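You operate a simulated robot arm through the tools that you are given. There is no shell and no other tool.

Carry out the task below with a simulated robot arm. There is one attempt and no reset: what you move stays moved.

Task
Tie the twisted sack with the purple loop, tag it and stand it on the green square.
Fine: draw the loop tight in the tie press and let its lever up again; the tag bears the word on the sack's label; the blue sack stays. Set down upright: twisted sack.
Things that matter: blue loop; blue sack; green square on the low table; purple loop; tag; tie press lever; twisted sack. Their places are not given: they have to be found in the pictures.

It is judged by the outcome, as a careful person would: the job done as asked, and still so three seconds after it is handed in. It fails if anything else is knocked over, pushed out of place, dropped, spilled or broken.

Robot
A 7-joint arm with a two-finger parallel gripper, fixed in place. Base frame: the origin is at the foot of the arm, x ahead of it, y to its left, z up; the work surface is at about z = 0.46. Readings come in m, rad, newtons and seconds.
With the tool pointing down near the work surface it reaches from about 0.36 to 0.88 m from the base axis. Its first joint turns from -2.496 to 2.496 rad. Payload 3 kg.
The TCP is the grasp point between the finger pads, 0.03 m short of the fingertips. In the tool frame z runs along the fingers and y along their closing line. The gripper opens to 0.094 m. The fingers are 0.028 m wide and 0.01 m thick; the gripper's body (0.05 by 0.096 m) begins 0.055 m behind the TCP.
Orientation is told as [roll, pitch, yaw] about the base's x, y, z axes, in that order, counted from this pose: with the fingers straight down and closing along the base's y, the tool's x points along the base's -x, its y along +y and its z along -z.

Tools
- The arm moves only by the tool apply_moves. Its argument "steps" is text: rows parted by semicolons, each of 7 numbers parted by spaces: the finger opening in mm, from 0 to 94, then the shift along the tool's x, y, z in units of 40 mm (1.0 is 40 mm), then the turn, a rotation vector about the tool's x, y, z in units of 6 degrees (1.0 is 6 degrees). In form: hand dx dy dz wx wy wz; .... A call has 1 to 20 rows; each row shifts and turns the commanded pose from where the row before left it, along the tool's axes as they then stand. A call with a number of a shift or a turn outside -1 to 1 is refused whole. Rows are played at 5 a second. More than 0.05 m and 0.15 rad between two rows, or a gripper value outside its range, and nothing of the call is played. Where a pose cannot be reached the arm comes as near as it can. A force on the tool above 90 N (or 10 N above the force at the start of the call, whichever is more), or a blocked arm, ends the call early, and 0.2 s more pass. The fingers move at their own pace (about 0.072 m/s each) and stop on an object; they squeeze with about 33 N. The grip force told is the motor's: it shows also when the fingers shut on nothing. Time passes only in rows, and 0.2 s behind the last, so rows that do not move let the fingers close. The reply holds the time, the measured pose of the TCP, the force on the tool along the base axes, the opening and the grip force, in the units named above and with some noise, with the torque about the TCP (base axes, N m) and any sound that the robot's microphone picked up, and new pictures: "pictures" is both (left out), scene, wrist or none.
- Cameras (640 x 400 px; columns grow to the right, rows downward): "scene" is fixed at [0.399, -0.4993, 1.5041]; the picture's right is [0.92, -0.39, 0.00], its down [-0.19, -0.45, -0.87] and it looks along [0.34, 0.80, -0.49] (base axes); focal length 324 px, centre (320, 200). "wrist" rides on the gripper at [0.076, 0.014, -0.102] in the tool frame; the picture's right is [-0.18, 0.98, 0.00], its down [-0.75, -0.14, -0.64] and it looks along [-0.63, -0.12, 0.77] (tool axes); focal length 243 px, centre (320, 200).
- probe_pixels(camera, pixels): for up to 12 pixels [column, row] of the newest picture of that camera ("zoom" is the newest enlarged one), the place [x, y, z] in the base frame of the surface seen there, good to about 0.003 m. It takes no simulated time.
- enlarge(camera, box): a new picture of the part [left, top, right, bottom] of that camera's present view, enlarged. It takes no simulated time.
- sign_off(): hands the job in; it is judged then, once.

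Leave the gripper open and the arm clear of the work at the hand-in unless told otherwise.

The tools are called as name(argument=value, ...) on one line, values as JSON. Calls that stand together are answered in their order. apply_moves: Moves the arm, as the interface text tells. Its arguments: {"type":"object","properties":{"steps":{"type":"string"},"pictures":{"type":"string","enum":["both","scene","wrist","none"]}},"required":["steps"]} The other tools are called the same way: probe_pixels (camera, pixels) gives the place of the surface under pixels of a picture; enlarge (camera, box) takes an enlarged picture of a part of a camera's view; sign_off () hands the job in.

At the start:

```text
time: 0.0
tcp_pos: [0.4073, 0.1894, 1.3197]
orientation: [-0.002, -0.001, 0.0]
force: [0.0, 0.1, 0.0]
wrist_torque: [-0.02, -0.01, -0.01]
gripper_width: 0.0938
finger_force: 0.1
```

scene: 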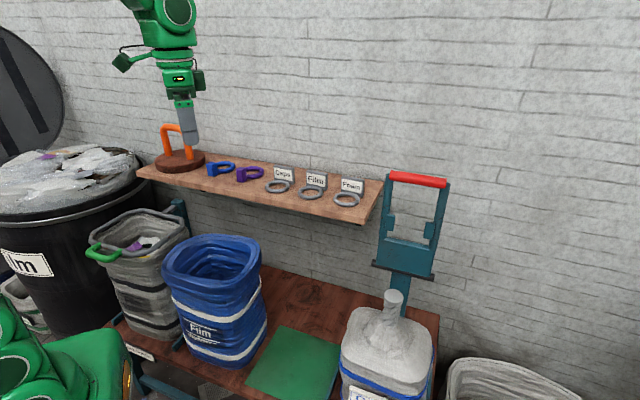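
wrist: 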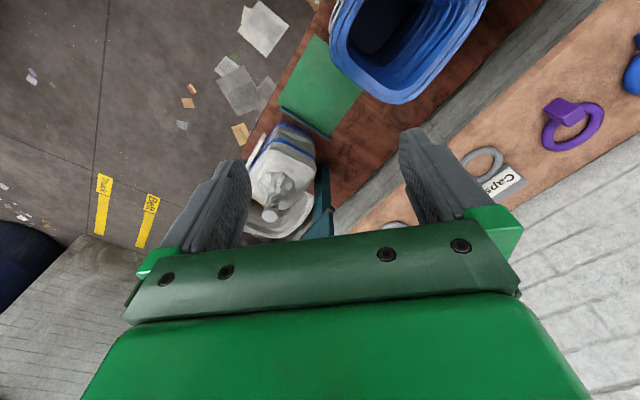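

I see a shelf with an orange-handled object, a blue loop, a purple loop and three tags (Caps, Film, Foam). Below it are a blue sack, a green square, the twisted sack at about (390,350) and the tie press with a red lever at about (415,180). I'll enlarge these parts first.

enlarge(camera="scene", box=[320, 160, 480, 400])

enlarge(camera="scene", box=[140, 110, 390, 240])

enlarge(camera="scene", box=[60, 200, 340, 400])

enlarge(camera="wrist", box=[200, 80, 420, 240])

```text
1.67 times, centred on (400, 280) of scene
```

zoom: 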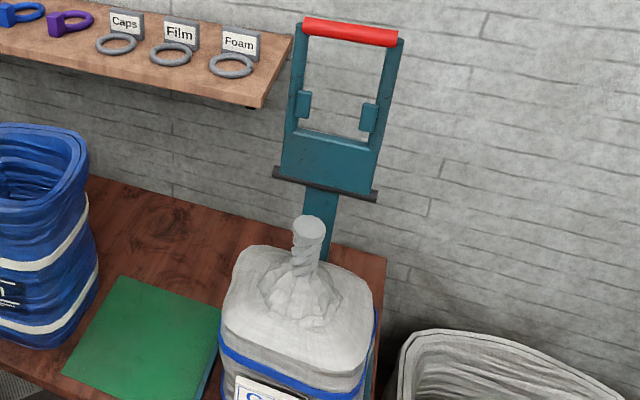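

```text
2.56 times, centred on (265, 175) of scene
```

zoom: 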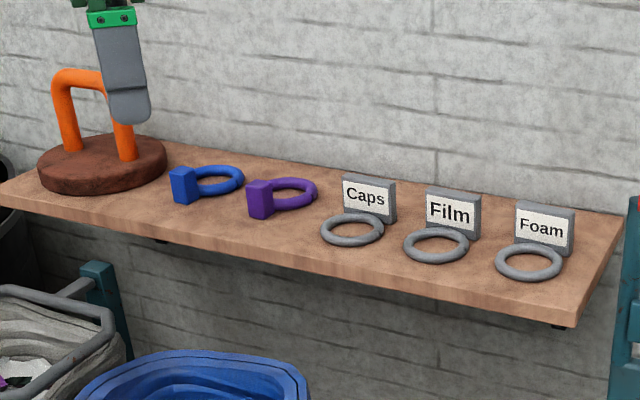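

```text
2.00 times, centred on (200, 300) of scene
```

zoom: 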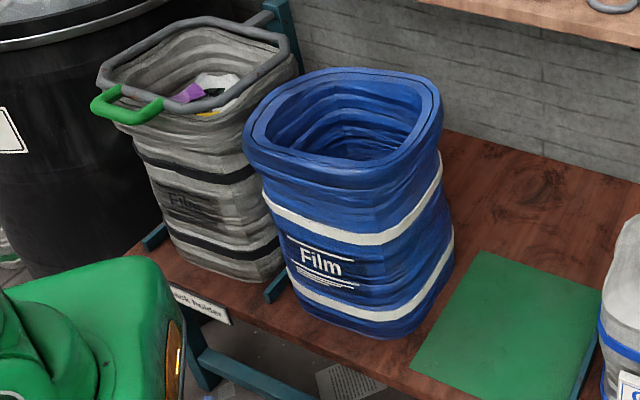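

```text
2.50 times, centred on (310, 160) of wrist
```

zoom: 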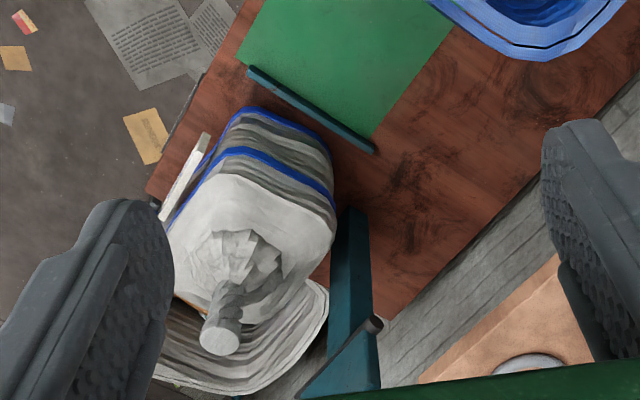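

The twisted sack is grey with a blue band and a white label at the bottom edge of the scene picture. I'll enlarge the label and probe the main places.

enlarge(camera="scene", box=[330, 350, 450, 400])

probe_pixels(camera="scene", pixels=[[391, 293], [390, 310], [392, 330], [245, 175], [256, 168], [262, 172], [220, 168], [279, 187], [312, 193], [347, 200], [284, 174], [352, 186]])

probe_pixels(camera="scene", pixels=[[391, 177], [446, 184], [418, 180], [405, 255], [376, 265], [434, 279], [391, 221], [430, 228], [288, 327], [340, 342], [330, 399], [246, 385]])

```text
5.33 times, centred on (390, 375) of scene
```

zoom: 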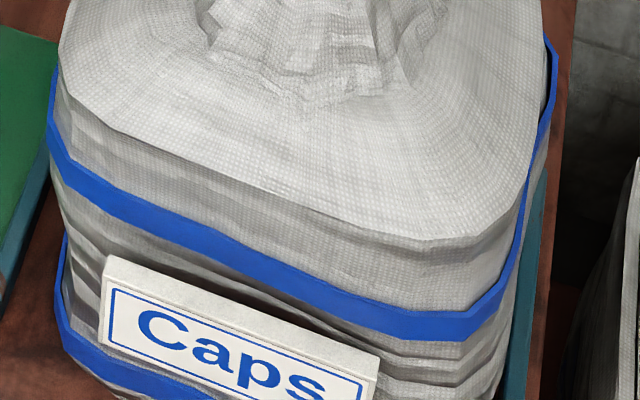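

```text
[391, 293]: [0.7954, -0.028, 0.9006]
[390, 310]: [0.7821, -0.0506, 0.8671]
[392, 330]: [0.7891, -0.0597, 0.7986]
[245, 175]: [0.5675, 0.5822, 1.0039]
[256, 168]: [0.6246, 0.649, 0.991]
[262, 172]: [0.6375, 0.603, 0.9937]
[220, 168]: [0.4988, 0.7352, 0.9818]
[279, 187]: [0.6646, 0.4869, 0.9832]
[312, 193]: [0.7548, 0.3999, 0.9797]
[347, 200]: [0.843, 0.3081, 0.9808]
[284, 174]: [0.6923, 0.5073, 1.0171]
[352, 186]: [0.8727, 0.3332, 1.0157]
```

```text
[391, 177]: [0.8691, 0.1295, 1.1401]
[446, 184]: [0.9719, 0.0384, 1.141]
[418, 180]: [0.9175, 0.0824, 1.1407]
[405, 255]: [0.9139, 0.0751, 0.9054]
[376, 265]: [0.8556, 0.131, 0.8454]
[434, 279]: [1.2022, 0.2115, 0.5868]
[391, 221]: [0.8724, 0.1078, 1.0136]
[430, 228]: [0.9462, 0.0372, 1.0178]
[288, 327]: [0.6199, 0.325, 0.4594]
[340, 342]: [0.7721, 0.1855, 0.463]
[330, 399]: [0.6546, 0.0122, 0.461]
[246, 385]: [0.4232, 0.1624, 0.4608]
```

The sack's label and a tag on the shelf both read "Caps". Next I'll look closely at the purple loop (near (250,173)), the tags, the neck and the press, and probe them.

enlarge(camera="scene", box=[200, 150, 310, 215])

enlarge(camera="scene", box=[350, 160, 480, 250])

enlarge(camera="scene", box=[330, 250, 480, 350])

```text
5.82 times, centred on (255, 182) of scene
```

zoom: 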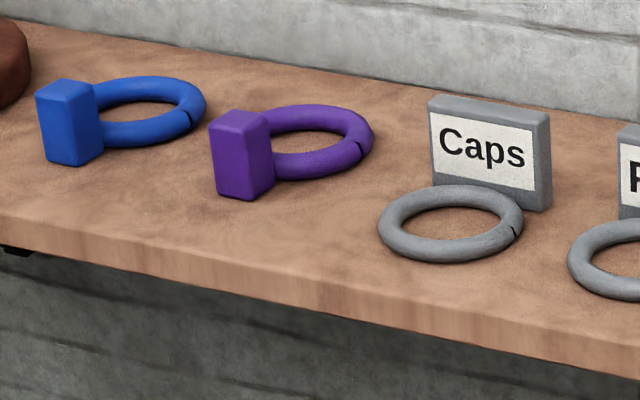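

```text
4.44 times, centred on (415, 205) of scene
```

zoom: 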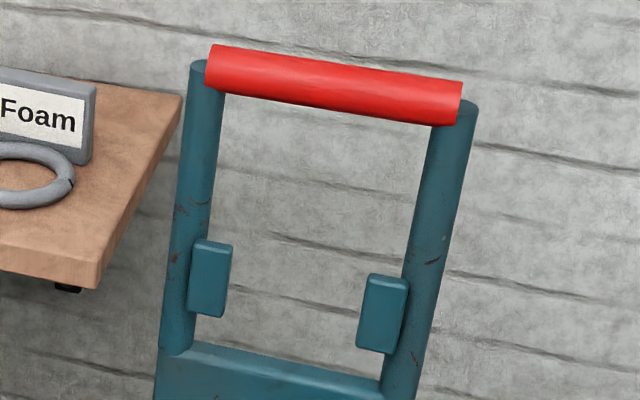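

```text
4.00 times, centred on (405, 300) of scene
```

zoom: 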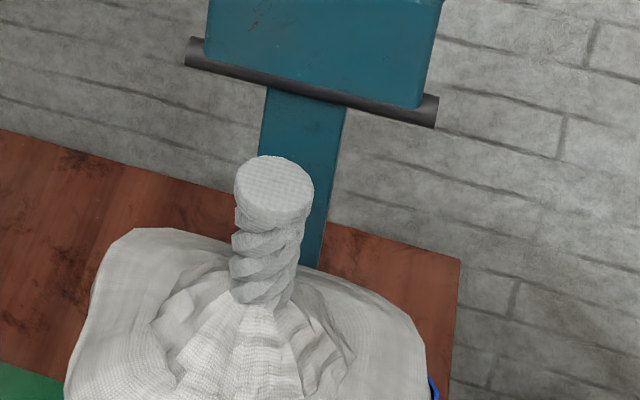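

The lever appears to hinge on the black bar, with two jaw tabs on its arms. I'll probe the neck and hinge in this zoom.

probe_pixels(camera="zoom", pixels=[[274, 160], [274, 180], [240, 185], [309, 185], [272, 212], [265, 240], [262, 270], [262, 298], [190, 53], [432, 110], [210, 220], [350, 340]])

enlarge(camera="scene", box=[225, 155, 305, 205])

```text
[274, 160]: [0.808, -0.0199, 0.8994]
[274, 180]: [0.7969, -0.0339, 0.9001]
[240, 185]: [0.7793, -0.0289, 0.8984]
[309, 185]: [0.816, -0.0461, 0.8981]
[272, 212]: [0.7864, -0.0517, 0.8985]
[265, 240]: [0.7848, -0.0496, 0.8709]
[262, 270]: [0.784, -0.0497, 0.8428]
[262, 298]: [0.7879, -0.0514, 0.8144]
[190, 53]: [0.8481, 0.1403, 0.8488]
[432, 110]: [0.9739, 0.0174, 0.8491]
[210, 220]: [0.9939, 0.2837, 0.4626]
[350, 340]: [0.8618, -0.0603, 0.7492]
```

```text
8.00 times, centred on (265, 180) of scene
```

zoom: 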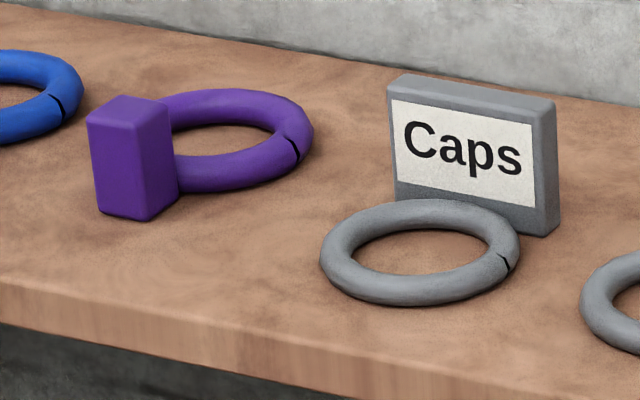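

Next I'll probe the purple loop and the Caps tag in this zoom.

probe_pixels(camera="zoom", pixels=[[128, 103], [95, 115], [150, 128], [165, 105], [128, 180], [168, 180], [225, 170], [230, 98], [300, 130], [220, 135], [290, 145], [145, 218]])

probe_pixels(camera="zoom", pixels=[[395, 85], [552, 108], [470, 90], [405, 195], [540, 225], [330, 255], [420, 295], [505, 235], [420, 208], [418, 250], [556, 180], [470, 150]])

```text
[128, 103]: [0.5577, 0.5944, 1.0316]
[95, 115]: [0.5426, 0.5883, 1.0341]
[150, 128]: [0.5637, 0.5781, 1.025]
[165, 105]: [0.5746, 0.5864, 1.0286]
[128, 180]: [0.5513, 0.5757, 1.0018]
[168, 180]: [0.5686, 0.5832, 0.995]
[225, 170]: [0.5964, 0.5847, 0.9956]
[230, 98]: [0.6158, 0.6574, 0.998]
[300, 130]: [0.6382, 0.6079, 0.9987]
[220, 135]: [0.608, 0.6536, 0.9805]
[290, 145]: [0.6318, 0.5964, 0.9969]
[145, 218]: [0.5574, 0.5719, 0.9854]
```

```text
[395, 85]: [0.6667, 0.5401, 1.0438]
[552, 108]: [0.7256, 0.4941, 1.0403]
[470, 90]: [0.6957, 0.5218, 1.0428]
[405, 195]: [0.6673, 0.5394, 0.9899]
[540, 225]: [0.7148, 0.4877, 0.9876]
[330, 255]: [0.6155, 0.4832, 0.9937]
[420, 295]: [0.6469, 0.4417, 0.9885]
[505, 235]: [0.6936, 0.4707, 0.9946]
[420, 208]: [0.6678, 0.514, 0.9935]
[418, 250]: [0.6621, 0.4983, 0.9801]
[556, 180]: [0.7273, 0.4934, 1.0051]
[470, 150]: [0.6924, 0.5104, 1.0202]
```

The shelf top is at z≈0.98. The purple block is near (0.558, 0.586) and its ring is centred near (0.605, 0.62). I'll move above and behind the purple loop at about z=1.2 and turn the tool about 34° so the wrist camera looks along the loop.

apply_moves(steps="94 -0.3325 0.9025 0.3 0 0 0; 94 -0.3325 0.9025 0.3 0 0 0; 94 -0.3325 0.9025 0.3 0 0 0; 94 -0.3325 0.9025 0.3 0 0 0; 94 -0.3325 0.9025 0.3 0 0 0; 94 -0.3325 0.9025 0.3 0 0 0; 94 -0.3325 0.9025 0.3 0 0 0; 94 -0.3325 0.9025 0.3 0 0 0; 94 -0.3325 0.9025 0.3 0 0 0; 94 -0.3325 0.9025 0.3 0 0 0; 94 0 0 0 0 0 -0.95; 94 0 0 0 0 0 -0.95; 94 0 0 0 0 0 -0.95; 94 0 0 0 0 0 -0.95; 94 0 0 0 0 0 -0.95; 94 0 0 0 0 0 -0.95; 94 0 0 0 0 0 0", pictures="both")

```text
time: 3.6
tcp_pos: [0.533, 0.5322, 1.1985]
orientation: [0.0, 0.0, 0.598]
force: [-0.4, 0.3, 0.5]
wrist_torque: [-0.03, -0.02, 0.02]
gripper_width: 0.0937
finger_force: 0.1
out of reach, approached as far as the arm can: row 10
```

scene: 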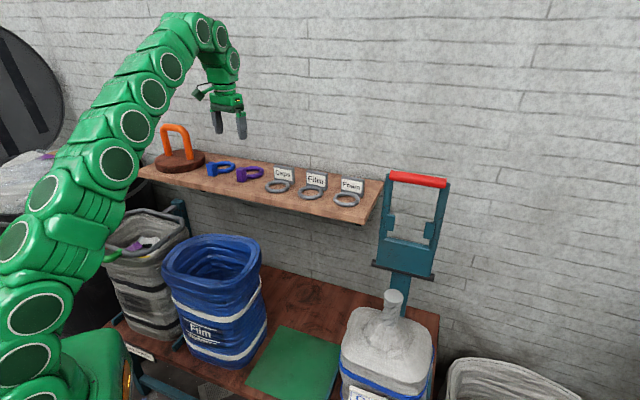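
wrist: 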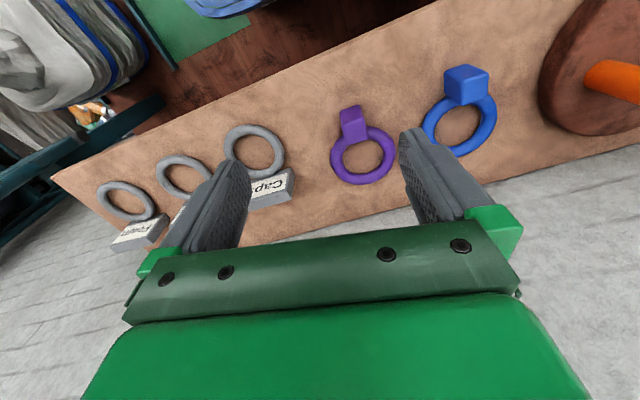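

The arm hit its reach limit near radius 0.753 at z=1.2, but it should reach farther lower down. The purple loop is at (360,150) in the wrist picture. I'll enlarge it and probe.

enlarge(camera="wrist", box=[310, 90, 414, 155])

enlarge(camera="wrist", box=[320, 95, 410, 195])

```text
6.15 times, centred on (362, 122) of wrist
```

zoom: 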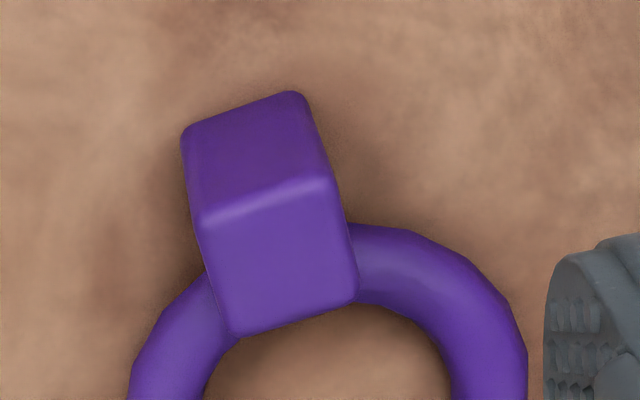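

```text
4.00 times, centred on (365, 145) of wrist
```

zoom: 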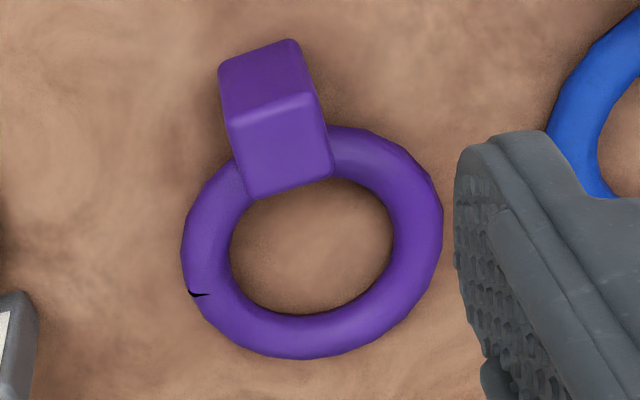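

In this 4x zoom the lighter lower face is the block's top face. I'll probe its corners and points on the ring.

probe_pixels(camera="zoom", pixels=[[234, 123], [312, 99], [328, 170], [253, 193], [280, 146], [205, 250], [418, 220], [300, 337], [365, 147], [225, 190], [310, 260], [240, 320]])

probe_pixels(camera="zoom", pixels=[[183, 250], [440, 220], [300, 355], [233, 245], [390, 220], [305, 310], [250, 75], [295, 50], [395, 310], [235, 100]])

```text
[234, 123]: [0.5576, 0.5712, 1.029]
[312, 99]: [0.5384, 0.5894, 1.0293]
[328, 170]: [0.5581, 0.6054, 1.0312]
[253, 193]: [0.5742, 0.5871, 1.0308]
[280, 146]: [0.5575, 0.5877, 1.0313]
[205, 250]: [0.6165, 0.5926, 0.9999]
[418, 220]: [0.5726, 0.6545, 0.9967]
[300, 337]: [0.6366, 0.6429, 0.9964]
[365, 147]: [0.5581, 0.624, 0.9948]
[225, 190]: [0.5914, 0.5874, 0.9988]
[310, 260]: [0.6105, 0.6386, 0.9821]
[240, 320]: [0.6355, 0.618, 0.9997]
```

```text
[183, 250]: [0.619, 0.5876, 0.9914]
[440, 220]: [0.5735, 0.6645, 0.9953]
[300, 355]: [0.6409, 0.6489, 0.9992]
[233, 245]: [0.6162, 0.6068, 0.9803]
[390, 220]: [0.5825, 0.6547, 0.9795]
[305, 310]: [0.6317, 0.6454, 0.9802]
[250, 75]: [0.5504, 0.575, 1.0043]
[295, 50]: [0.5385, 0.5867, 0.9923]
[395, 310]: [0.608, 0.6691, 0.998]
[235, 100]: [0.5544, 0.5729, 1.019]
```

The block is about 28 mm wide, centred at (0.557, 0.588) with its top at 1.031. The ring is centred at (0.5985, 0.6265), lying on an axis at about 44°. I'll turn another 9.6°, close to a 60 mm opening, drop 0.1 m and check the pose.

apply_moves(steps="60 0 0 0.5 0 0 -0.8; 60 0 0 0.5 0 0 -0.8; 60 0 0 0.75 0 0 0; 60 0 0 0.75 0 0 0; 60 0 0 0 0 0 0", pictures="wrist")

```text
time: 4.8
tcp_pos: [0.5315, 0.5312, 1.0986]
orientation: [0.001, -0.001, 0.766]
force: [0.1, -0.6, 0.0]
wrist_torque: [0.01, 0.0, -0.01]
gripper_width: 0.0597
finger_force: 0.0
```

wrist: 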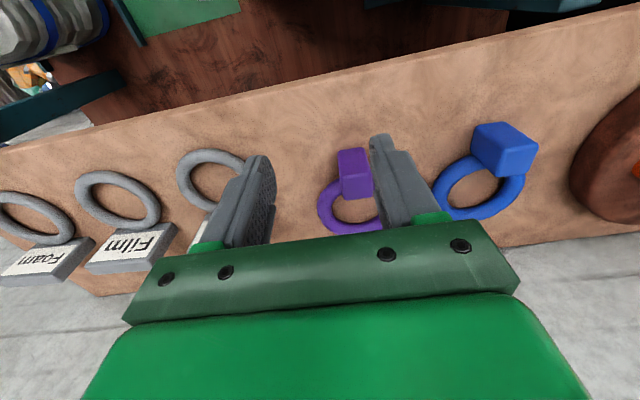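

The pose now reads (0.5315, 0.5312, 1.0986) with yaw 43.9°. I'll move over the block and down to z≈1.07, then look.

apply_moves(steps="60 -0.669 0.29 0.3 0 0 0; 60 -0.669 0.29 0.3 0 0 0; 60 0 0 0 0 0 0", pictures="both")

```text
time: 5.6
tcp_pos: [0.5545, 0.5859, 1.074]
orientation: [0.0, 0.001, 0.765]
force: [0.5, 0.0, 0.0]
wrist_torque: [0.0, -0.02, 0.01]
gripper_width: 0.0599
finger_force: 0.0
```

scene: 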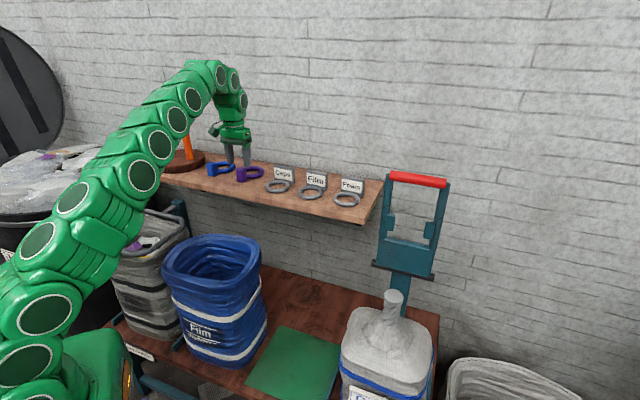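
wrist: 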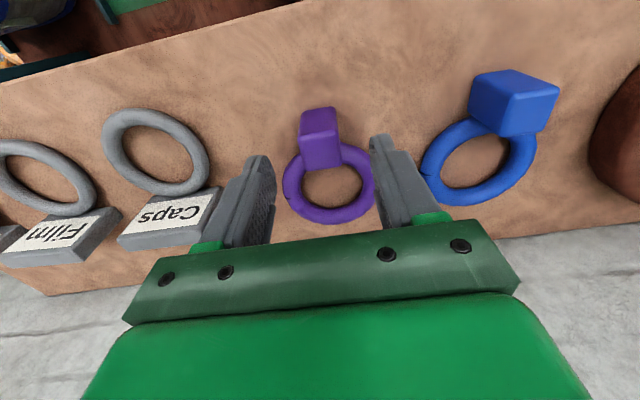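

The block top sits at about (321,150), right between the fingers. I'll go down to z≈1.028 in small steps and then close on the block.

apply_moves(steps="60 0 0 0.5 0 0 0; 60 0 0 0.4 0 0 0; 60 0 0 0.25 0 0 0; 60 0 0 0 0 0 0", pictures="both")

```text
time: 6.6
tcp_pos: [0.5544, 0.5862, 1.0283]
orientation: [0.0, 0.0, 0.764]
force: [-1.4, -0.2, -0.2]
wrist_torque: [0.02, -0.01, -0.01]
gripper_width: 0.06
finger_force: 0.0
```

scene: 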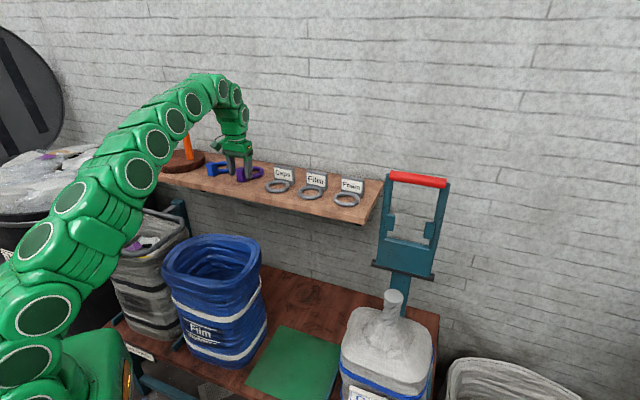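
wrist: 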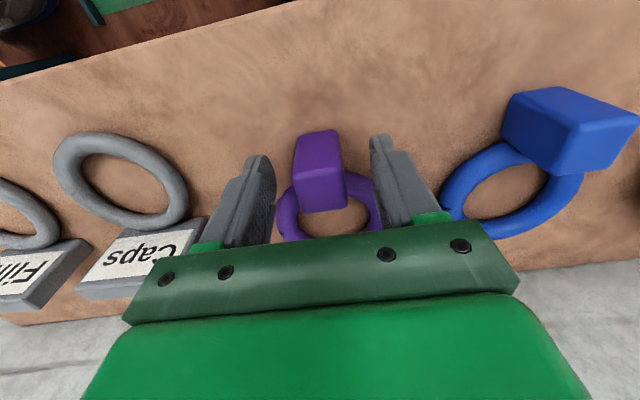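

The block stands between the fingers and nothing is touching. I'll close on it.

apply_moves(steps="40 0 0 0 0 0 0; 20 0 0 0 0 0 0; 10 0 0 0 0 0 0; 10 0 0 0 0 0 0; 10 0 0 0 0 0 0", pictures="wrist")

```text
time: 7.8
tcp_pos: [0.5549, 0.586, 1.0289]
orientation: [0.001, 0.0, 0.765]
force: [0.6, 0.2, 1.3]
wrist_torque: [0.01, -0.09, 0.0]
gripper_width: 0.0311
finger_force: 32.8
```

wrist: 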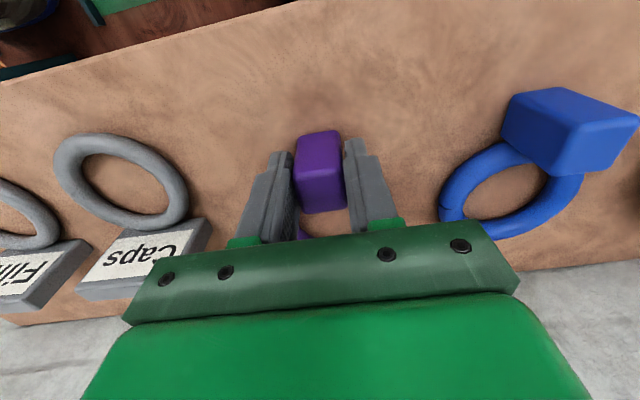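

I have the block, with the fingers at 31 mm. I'll lift straight up 80 mm and draw back toward the robot.

apply_moves(steps="10 0 0 -0.5 0 0 0; 10 0 0 -0.75 0 0 0; 10 0 0 -0.75 0 0 0; 10 0.85 -0.127 0 0 0 0; 10 0.85 -0.127 0 0 0 0; 10 0.85 -0.127 0 0 0 0; 10 0.85 -0.127 0 0 0 0; 10 0.85 -0.127 0 0 0 0; 10 0 0 0 0 0 0", pictures="both")

```text
time: 9.8
tcp_pos: [0.4507, 0.4483, 1.1067]
orientation: [0.001, 0.0, 0.764]
force: [-0.5, -0.5, -0.4]
wrist_torque: [0.0, -0.01, -0.01]
gripper_width: 0.0311
finger_force: 32.9
```

scene: 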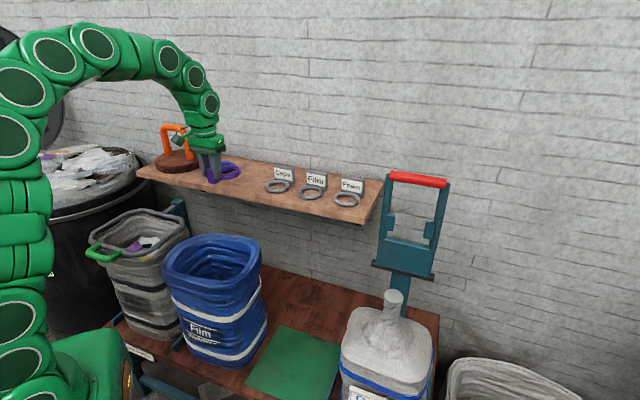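
wrist: 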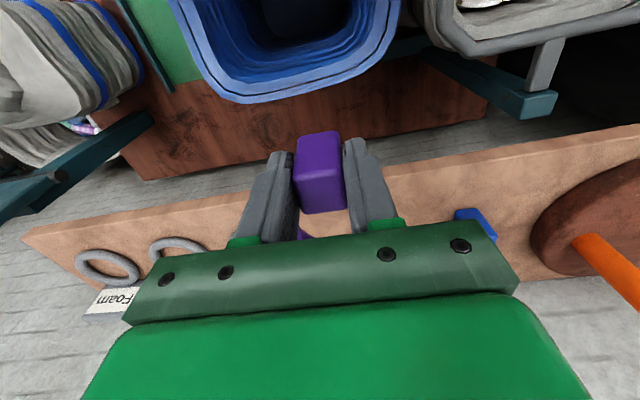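

The loop is held level. I'll swing across to about (0.60, 0.0, 1.07), in front of the twisted sack and clear of the blue sack and the shelf.

apply_moves(steps="10 0.424 -0.893 0.083 0 0 0; 10 0.424 -0.893 0.083 0 0 0; 10 0.424 -0.893 0.083 0 0 0; 10 0.424 -0.893 0.083 0 0 0; 10 0.424 -0.893 0.083 0 0 0; 10 0.424 -0.893 0.083 0 0 0; 10 0.424 -0.893 0.083 0 0 0; 10 0.424 -0.893 0.083 0 0 0; 10 0.424 -0.893 0.083 0 0 0; 10 0.424 -0.893 0.083 0 0 0; 10 0.424 -0.893 0.083 0 0 0; 10 0.424 -0.893 0.083 0 0 0; 10 0 0 0 0 0 0", pictures="both")

```text
time: 12.6
tcp_pos: [0.5994, -0.0006, 1.07]
orientation: [-0.002, -0.001, 0.767]
force: [-0.1, 0.4, -1.3]
wrist_torque: [-0.01, -0.01, 0.02]
gripper_width: 0.0309
finger_force: 33.3
```

scene: 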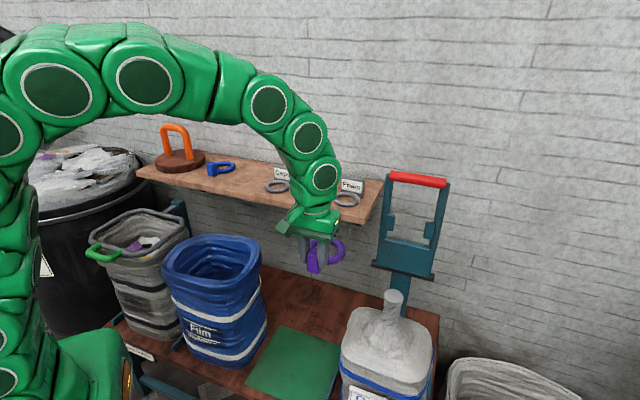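
wrist: 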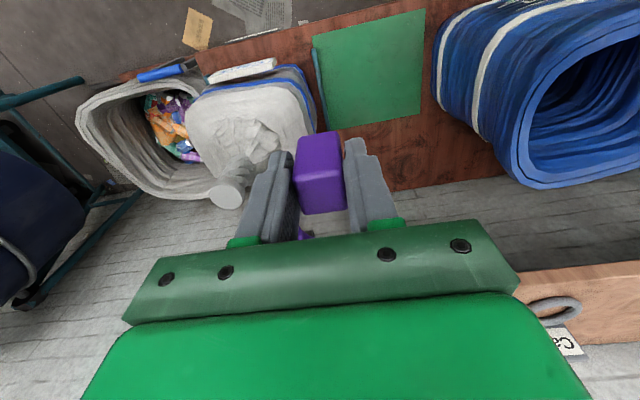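

The loop is held well. I'll probe the ring in hand from the scene picture, and the neck and green square from the wrist view.

enlarge(camera="scene", box=[280, 220, 376, 280])

probe_pixels(camera="wrist", pixels=[[227, 197], [215, 195], [240, 195], [228, 206], [226, 188], [318, 40], [424, 12], [419, 110], [336, 130], [470, 95], [525, 175], [440, 60]])

enlarge(camera="wrist", box=[60, 40, 340, 220])

```text
6.67 times, centred on (328, 250) of scene
```

zoom: 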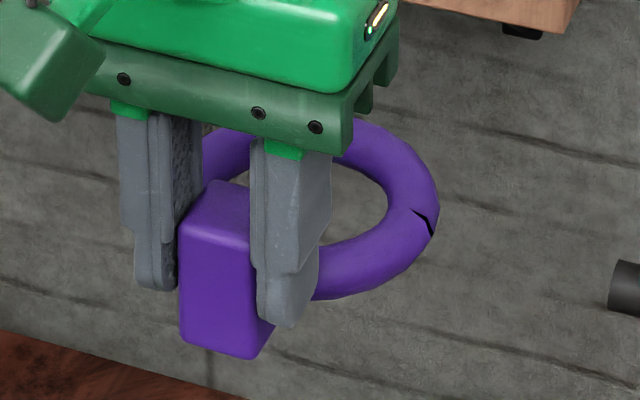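

```text
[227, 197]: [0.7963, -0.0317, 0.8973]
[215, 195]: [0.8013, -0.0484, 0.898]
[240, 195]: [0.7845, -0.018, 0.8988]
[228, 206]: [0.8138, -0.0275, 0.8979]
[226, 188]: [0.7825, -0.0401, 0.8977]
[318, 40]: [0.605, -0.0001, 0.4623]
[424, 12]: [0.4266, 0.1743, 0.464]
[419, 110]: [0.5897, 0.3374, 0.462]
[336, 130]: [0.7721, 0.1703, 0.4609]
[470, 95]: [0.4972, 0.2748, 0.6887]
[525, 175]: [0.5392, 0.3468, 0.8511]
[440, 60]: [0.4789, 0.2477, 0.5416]
```

```text
2.22 times, centred on (200, 130) of wrist
```

zoom: 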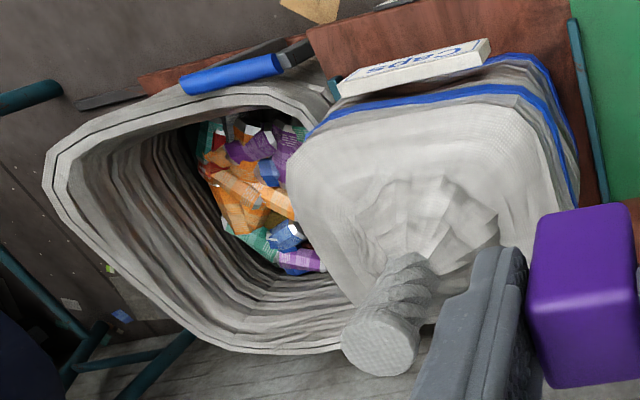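

Neck top centre is about (0.796, -0.034) with its top at 0.898. The green square is centred at about (0.598, 0.170), a 0.25 m square at 45°. I'll re-zoom the loop in hand and probe it.

enlarge(camera="scene", box=[280, 220, 376, 280])

probe_pixels(camera="zoom", pixels=[[345, 265], [400, 240], [415, 195], [390, 145], [365, 135], [225, 155], [220, 190], [215, 270], [425, 220], [340, 290], [220, 350], [255, 355]])

```text
6.67 times, centred on (328, 250) of scene
```

zoom: 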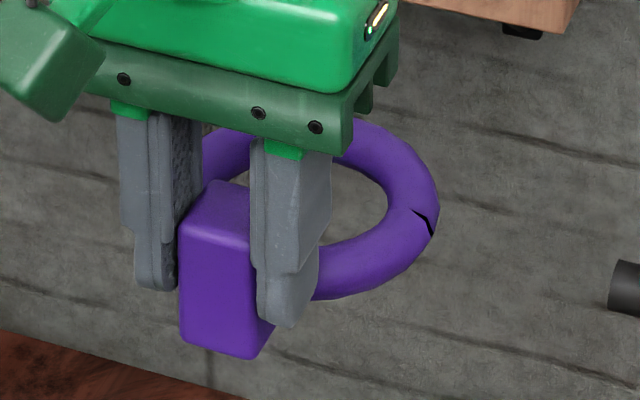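

```text
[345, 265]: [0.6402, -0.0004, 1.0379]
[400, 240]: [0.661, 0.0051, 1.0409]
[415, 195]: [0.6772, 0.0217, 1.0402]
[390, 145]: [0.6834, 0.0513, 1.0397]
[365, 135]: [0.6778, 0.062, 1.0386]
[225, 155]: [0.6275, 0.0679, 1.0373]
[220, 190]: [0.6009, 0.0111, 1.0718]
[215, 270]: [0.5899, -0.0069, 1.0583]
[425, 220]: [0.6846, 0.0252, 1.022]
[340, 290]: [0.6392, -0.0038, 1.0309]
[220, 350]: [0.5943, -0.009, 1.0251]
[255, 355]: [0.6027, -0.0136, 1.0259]
```

The ring centre sits at TCP + (0.044, 0.040) and its bottom is about 49 mm under the TCP. I'll move so the ring hangs centred about 4 cm above the neck top, with the TCP at (0.7525, -0.0745, 0.985).

apply_moves(steps="10 -0.2965 -0.797 0.425 0 0 0; 10 -0.2965 -0.797 0.425 0 0 0; 10 -0.2965 -0.797 0.425 0 0 0; 10 -0.2965 -0.797 0.425 0 0 0; 10 -0.2965 -0.797 0.425 0 0 0; 10 0 0 0 0 0 0", pictures="both")

```text
time: 14.0
tcp_pos: [0.7535, -0.074, 0.9806]
orientation: [0.0, 0.001, 0.765]
force: [0.4, 0.6, 0.3]
wrist_torque: [-0.01, 0.01, 0.02]
gripper_width: 0.0313
finger_force: 33.6
```

scene: 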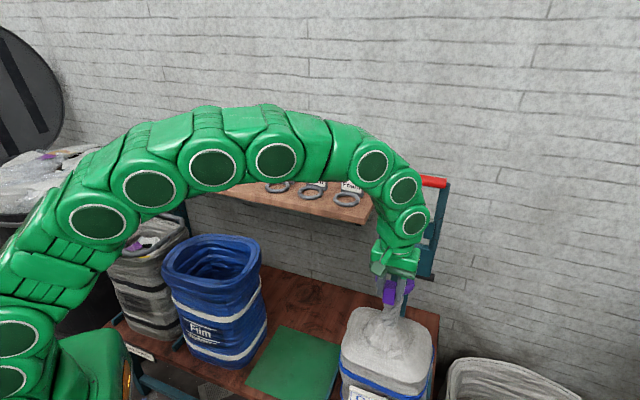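
wrist: 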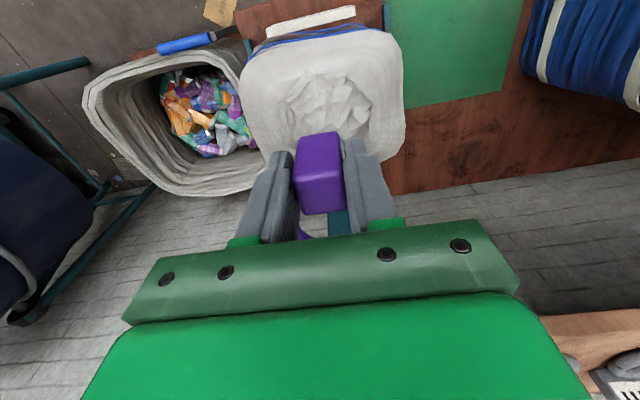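

The gripper hides most of the ring in the wrist view. I'll enlarge the scene view to check ring against neck.

enlarge(camera="scene", box=[350, 255, 446, 315])

enlarge(camera="wrist", box=[270, 190, 370, 250])

```text
6.67 times, centred on (398, 285) of scene
```

zoom: 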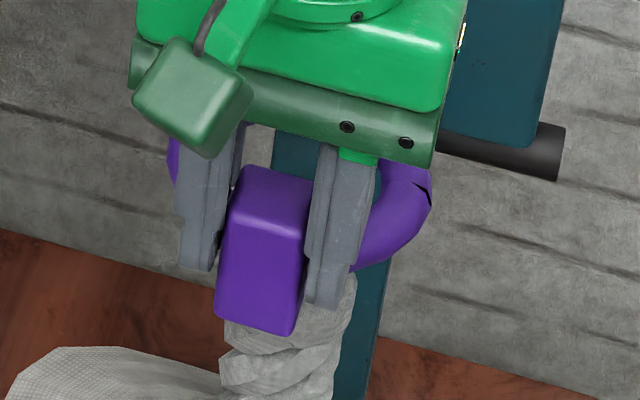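

```text
6.40 times, centred on (320, 220) of wrist
```

zoom: 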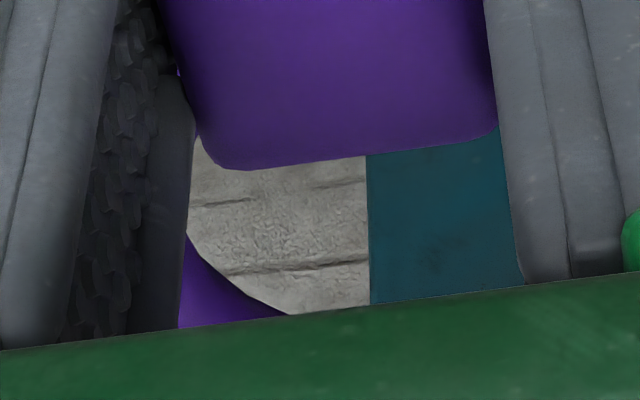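

By calibration the ring centre is at (0.797, -0.034), right over the neck. I'll lower it slowly by 80 mm and watch the force.

apply_moves(steps="10 0 0 0.4 0 0 0; 10 0 0 0.4 0 0 0; 10 0 0 0.3 0 0 0; 10 0 0 0.3 0 0 0; 10 0 0 0.3 0 0 0; 10 0 0 0.3 0 0 0; 10 0 0 0 0 0 0", pictures="both")

enlarge(camera="scene", box=[342, 265, 454, 335])

```text
time: 15.6
tcp_pos: [0.7535, -0.0743, 0.9039]
orientation: [0.0, 0.002, 0.765]
force: [-0.4, -0.3, -0.5]
wrist_torque: [-0.01, 0.01, 0.0]
gripper_width: 0.031
finger_force: 33.1
```

scene: 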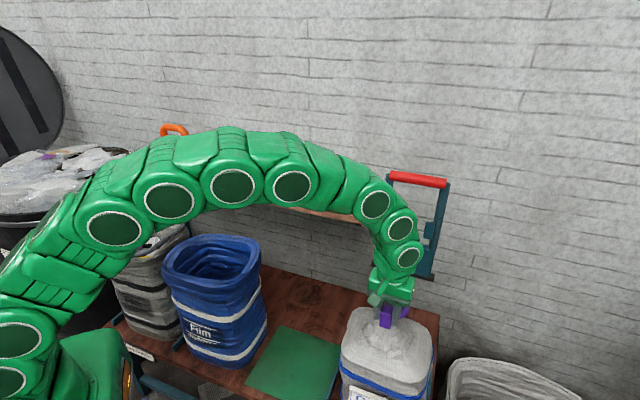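
wrist: 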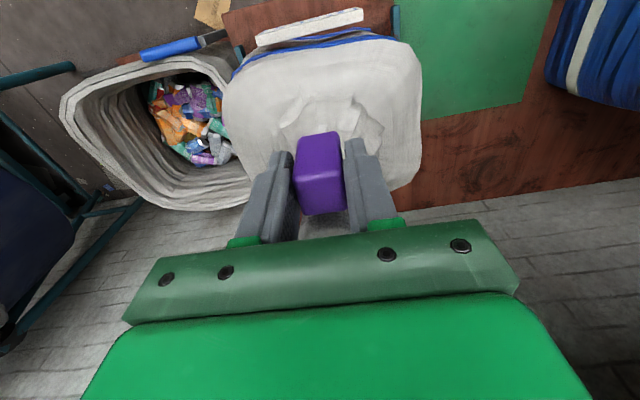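

```text
5.71 times, centred on (398, 300) of scene
```

zoom: 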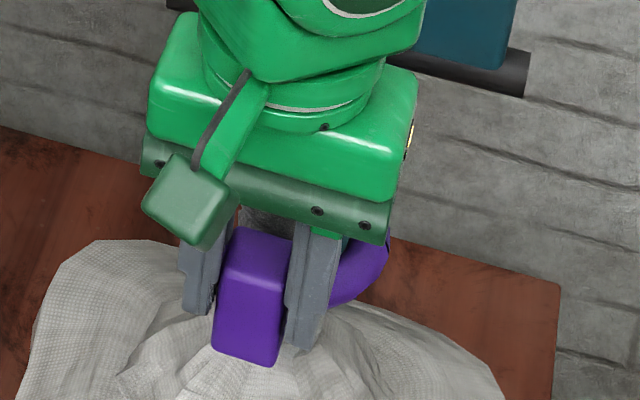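

No contact force yet, and the ring is around the neck with its bottom at about 0.855. I'll lower a further 40 mm in small steps.

apply_moves(steps="10 0 0 0.2 0 0 0; 10 0 0 0.2 0 0 0; 10 0 0 0.2 0 0 0; 10 0 0 0.2 0 0 0; 10 0 0 0.2 0 0 0; 10 0 0 0 0 0 0", pictures="wrist")

enlarge(camera="scene", box=[342, 265, 454, 335])

```text
time: 17.0
tcp_pos: [0.7535, -0.0755, 0.8631]
orientation: [0.002, 0.0, 0.765]
force: [-0.4, -0.3, 0.3]
wrist_torque: [0.01, -0.01, 0.0]
gripper_width: 0.0309
finger_force: 32.9
```

wrist: 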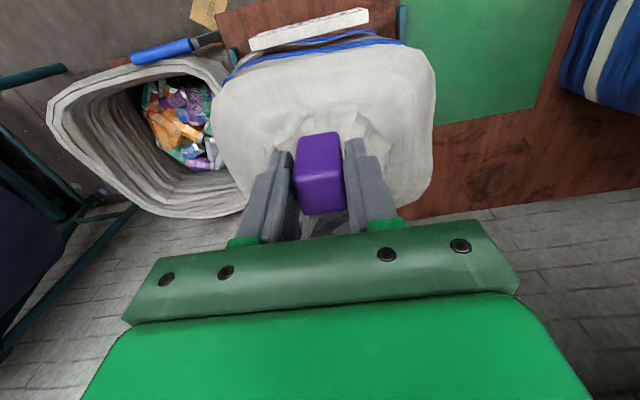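

```text
5.71 times, centred on (398, 300) of scene
```

zoom: 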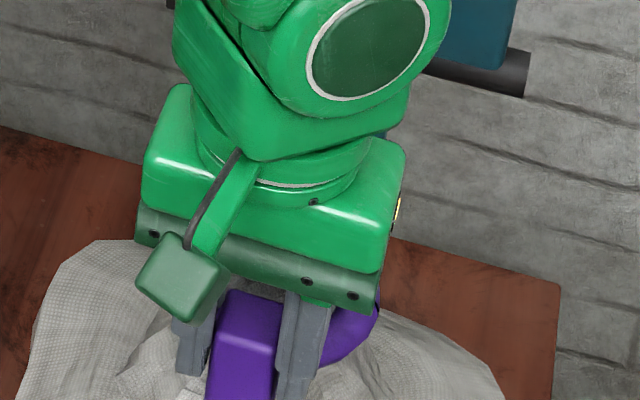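

The ring bottom is at about 0.814 with still no contact. I'll go down in 4 mm steps to find where it rests.

apply_moves(steps="10 0 0 0.1 0 0 0; 10 0 0 0.1 0 0 0; 10 0 0 0.1 0 0 0; 10 0 0 0 0 0 0", pictures="none")

```text
time: 18.0
tcp_pos: [0.7534, -0.0742, 0.8513]
orientation: [-0.001, 0.001, 0.764]
force: [0.2, 0.4, -0.2]
wrist_torque: [0.0, -0.01, 0.02]
gripper_width: 0.031
finger_force: 32.9
```

Still no contact. Two more small steps down.

apply_moves(steps="10 0 0 0.1 0 0 0; 10 0 0 0.1 0 0 0; 10 0 0 0 0 0 0", pictures="none")

```text
time: 18.8
tcp_pos: [0.752, -0.075, 0.8421]
orientation: [-0.002, 0.001, 0.764]
force: [-4.4, -5.0, 13.9]
wrist_torque: [-0.07, -0.32, -0.16]
gripper_width: 0.0312
finger_force: 32.8
```

Contact at TCP z≈0.843 (14 N up), so the loop rests on the cone there. I'll ease up 2 mm and open the fingers.

apply_moves(steps="10 0 0 -0.06 0 0 0; 36 0 0 0 0 0 0; 46 0 0 0 0 0 0; 50 0 0 0 0 0 0; 50 0 0 0 0 0 0", pictures="both")

enlarge(camera="scene", box=[342, 265, 454, 335])

```text
time: 20.0
tcp_pos: [0.7522, -0.0747, 0.8444]
orientation: [0.001, 0.001, 0.764]
force: [-0.5, 0.2, -0.3]
wrist_torque: [0.0, 0.0, -0.04]
gripper_width: 0.0501
finger_force: 0.1
```

scene: 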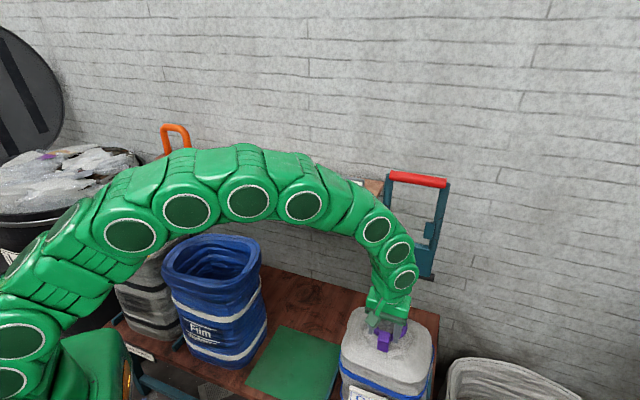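
wrist: 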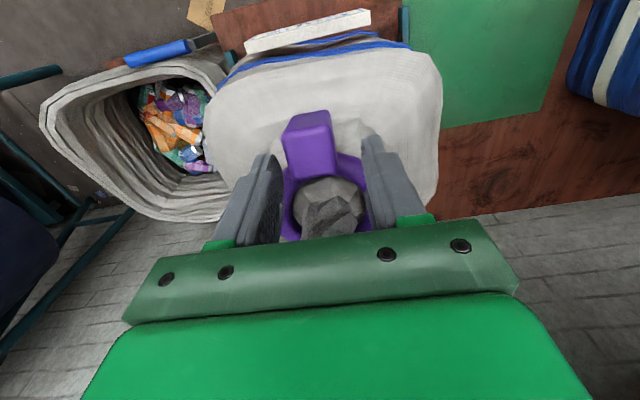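

```text
5.71 times, centred on (398, 300) of scene
```

zoom: 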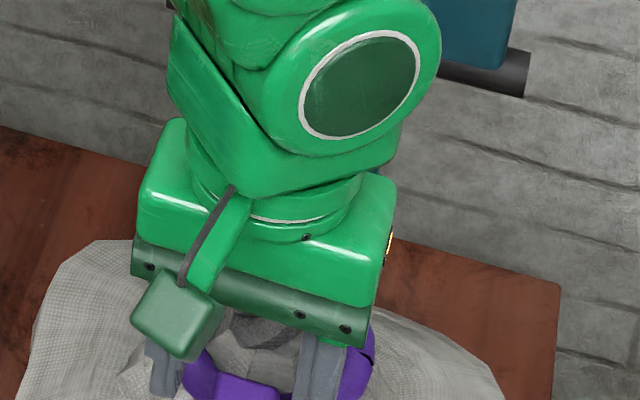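

The loop dropped onto the cone around the neck, with the block side hanging slightly lower. I'll lift straight up and retreat to see it all.

apply_moves(steps="60 0 0 -0.5 0 0 0; 60 0 0 -0.75 0 0 0; 60 0 0 -1 0 0 0; 60 0 0 -1 0 0 0; 60 0.9 0 -0.5 0 0 0; 60 0.9 0 -0.5 0 0 0; 60 0.9 0 0 0 0 0; 60 0 0 0 0 0 0", pictures="both")

enlarge(camera="scene", box=[342, 265, 454, 335])

enlarge(camera="wrist", box=[220, 60, 420, 220])

```text
time: 21.8
tcp_pos: [0.6775, -0.1502, 1.0159]
orientation: [0.0, 0.0, 0.767]
force: [0.3, -0.7, -0.4]
wrist_torque: [0.02, -0.01, -0.02]
gripper_width: 0.06
finger_force: 0.2
```

scene: 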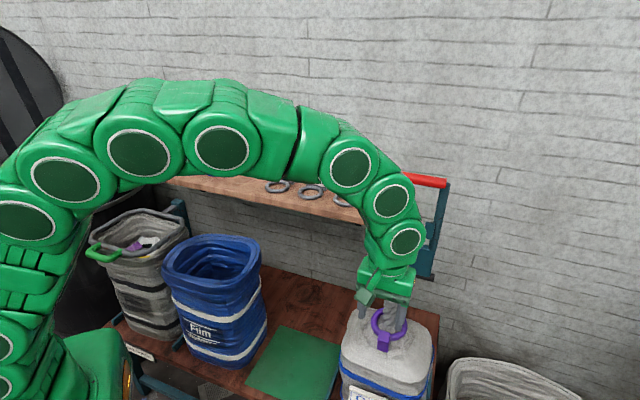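
wrist: 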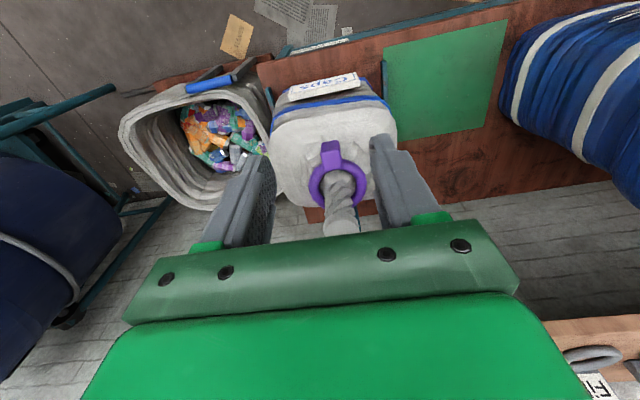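

```text
5.71 times, centred on (398, 300) of scene
```

zoom: 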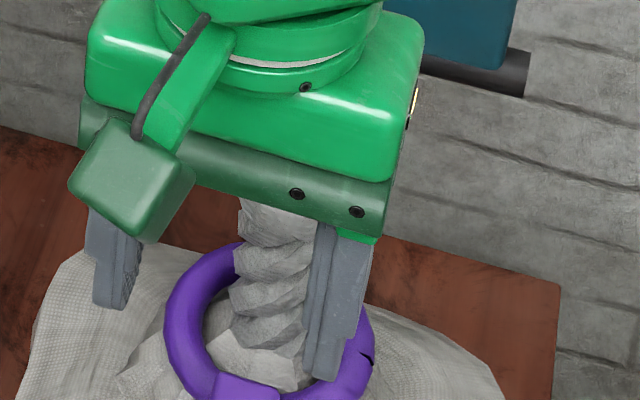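

```text
2.50 times, centred on (320, 140) of wrist
```

zoom: 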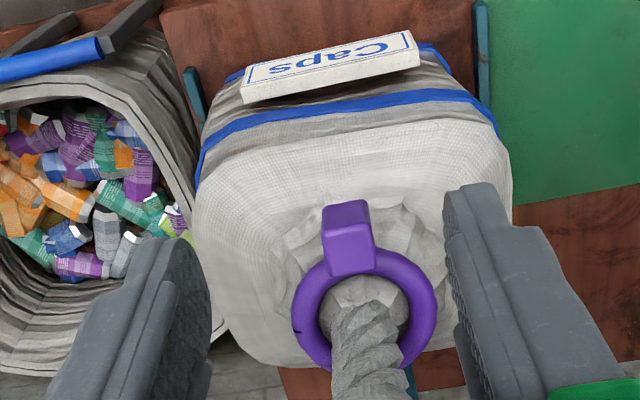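

The loop is around the neck with the block toward the robot. I'll probe its resting height.

probe_pixels(camera="zoom", pixels=[[303, 310], [427, 310], [315, 275], [415, 275], [348, 255], [345, 215], [316, 340], [350, 350], [370, 390], [330, 95], [250, 130], [480, 160]])

```text
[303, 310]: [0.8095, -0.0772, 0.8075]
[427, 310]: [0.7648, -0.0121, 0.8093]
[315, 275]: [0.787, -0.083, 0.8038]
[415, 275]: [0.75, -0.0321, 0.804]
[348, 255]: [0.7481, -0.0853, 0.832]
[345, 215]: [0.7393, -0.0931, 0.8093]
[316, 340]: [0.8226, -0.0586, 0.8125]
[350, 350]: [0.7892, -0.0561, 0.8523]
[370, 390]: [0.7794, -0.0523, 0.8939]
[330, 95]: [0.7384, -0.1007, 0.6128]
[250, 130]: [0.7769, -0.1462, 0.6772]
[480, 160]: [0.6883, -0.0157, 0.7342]
```

The loop rests around the neck at z≈0.80, with the block toward the robot. For the lever, I'll back off, rise to about z=1.15 and turn the tool 89° so the fingers close across the red bar.

apply_moves(steps="60 0.4 0 -0.7 0 0 0; 60 0.4 0 -0.7 0 0 0; 60 0.4 0 -0.7 0 0 0; 60 0.4 0 -0.7 0 0 0; 60 0.4 0 -0.7 0 0 0; 60 0 0 0 0 0 0.99; 60 0 0 0 0 0 0.99; 60 0 0 0 0 0 0.99; 60 0 0 0 0 0 0.99; 60 0 0 0 0 0 0.99; 60 0 0 0 0 0 0.99; 60 0 0 0 0 0 0.99; 60 0 0 0 0 0 0.99; 60 0 0 0 0 0 0.99; 60 0 0 0 0 0 0.99; 60 0 0 0 0 0 0.99; 60 0 0 0 0 0 0.99; 60 0 0 0 0 0 0.99; 60 0 0 0 0 0 0.99; 60 0 0 0 0 0 0.95", pictures="both")

```text
time: 26.0
tcp_pos: [0.6178, -0.2047, 1.1571]
orientation: [-0.001, -0.001, -0.788]
force: [-0.4, 0.0, 0.2]
wrist_torque: [0.0, 0.03, 0.01]
gripper_width: 0.06
finger_force: 0.1
```

scene: 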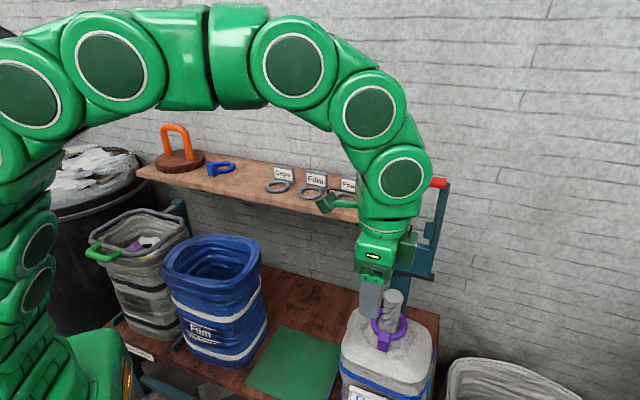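
wrist: 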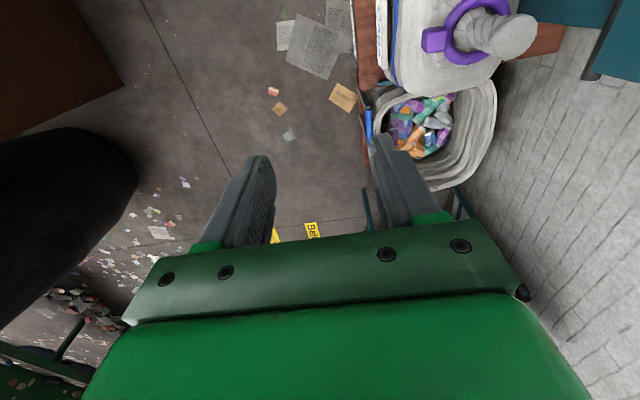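

The turn is done. I'll tilt the tool about 45° so the fingers point forward and down toward the press.

apply_moves(steps="60 0 0 0 -0.94 0 0; 60 0 0 0 -0.94 0 0; 60 0 0 0 -0.94 0 0; 60 0 0 0 -0.94 0 0; 60 0 0 0 -0.94 0 0; 60 0 0 0 -0.94 0 0; 60 0 0 0 -0.94 0 0; 60 0 0 0 -0.94 0 0; 60 0 0 0 0 0 0", pictures="both")

```text
time: 28.0
tcp_pos: [0.6171, -0.2041, 1.1575]
orientation: [0.789, -0.002, -0.785]
force: [-0.3, 0.6, 0.1]
wrist_torque: [-0.01, 0.03, 0.02]
gripper_width: 0.0601
finger_force: 0.0
```

scene: 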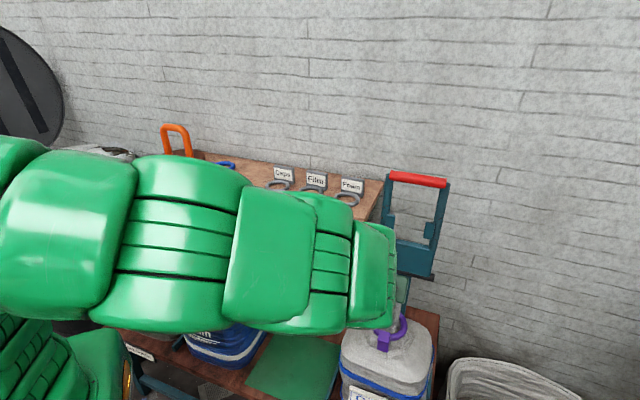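
wrist: 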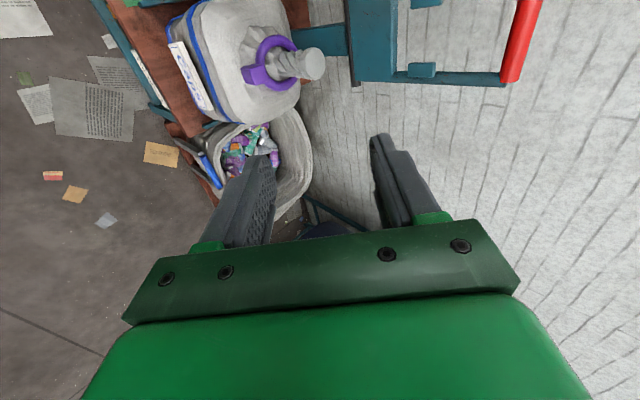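

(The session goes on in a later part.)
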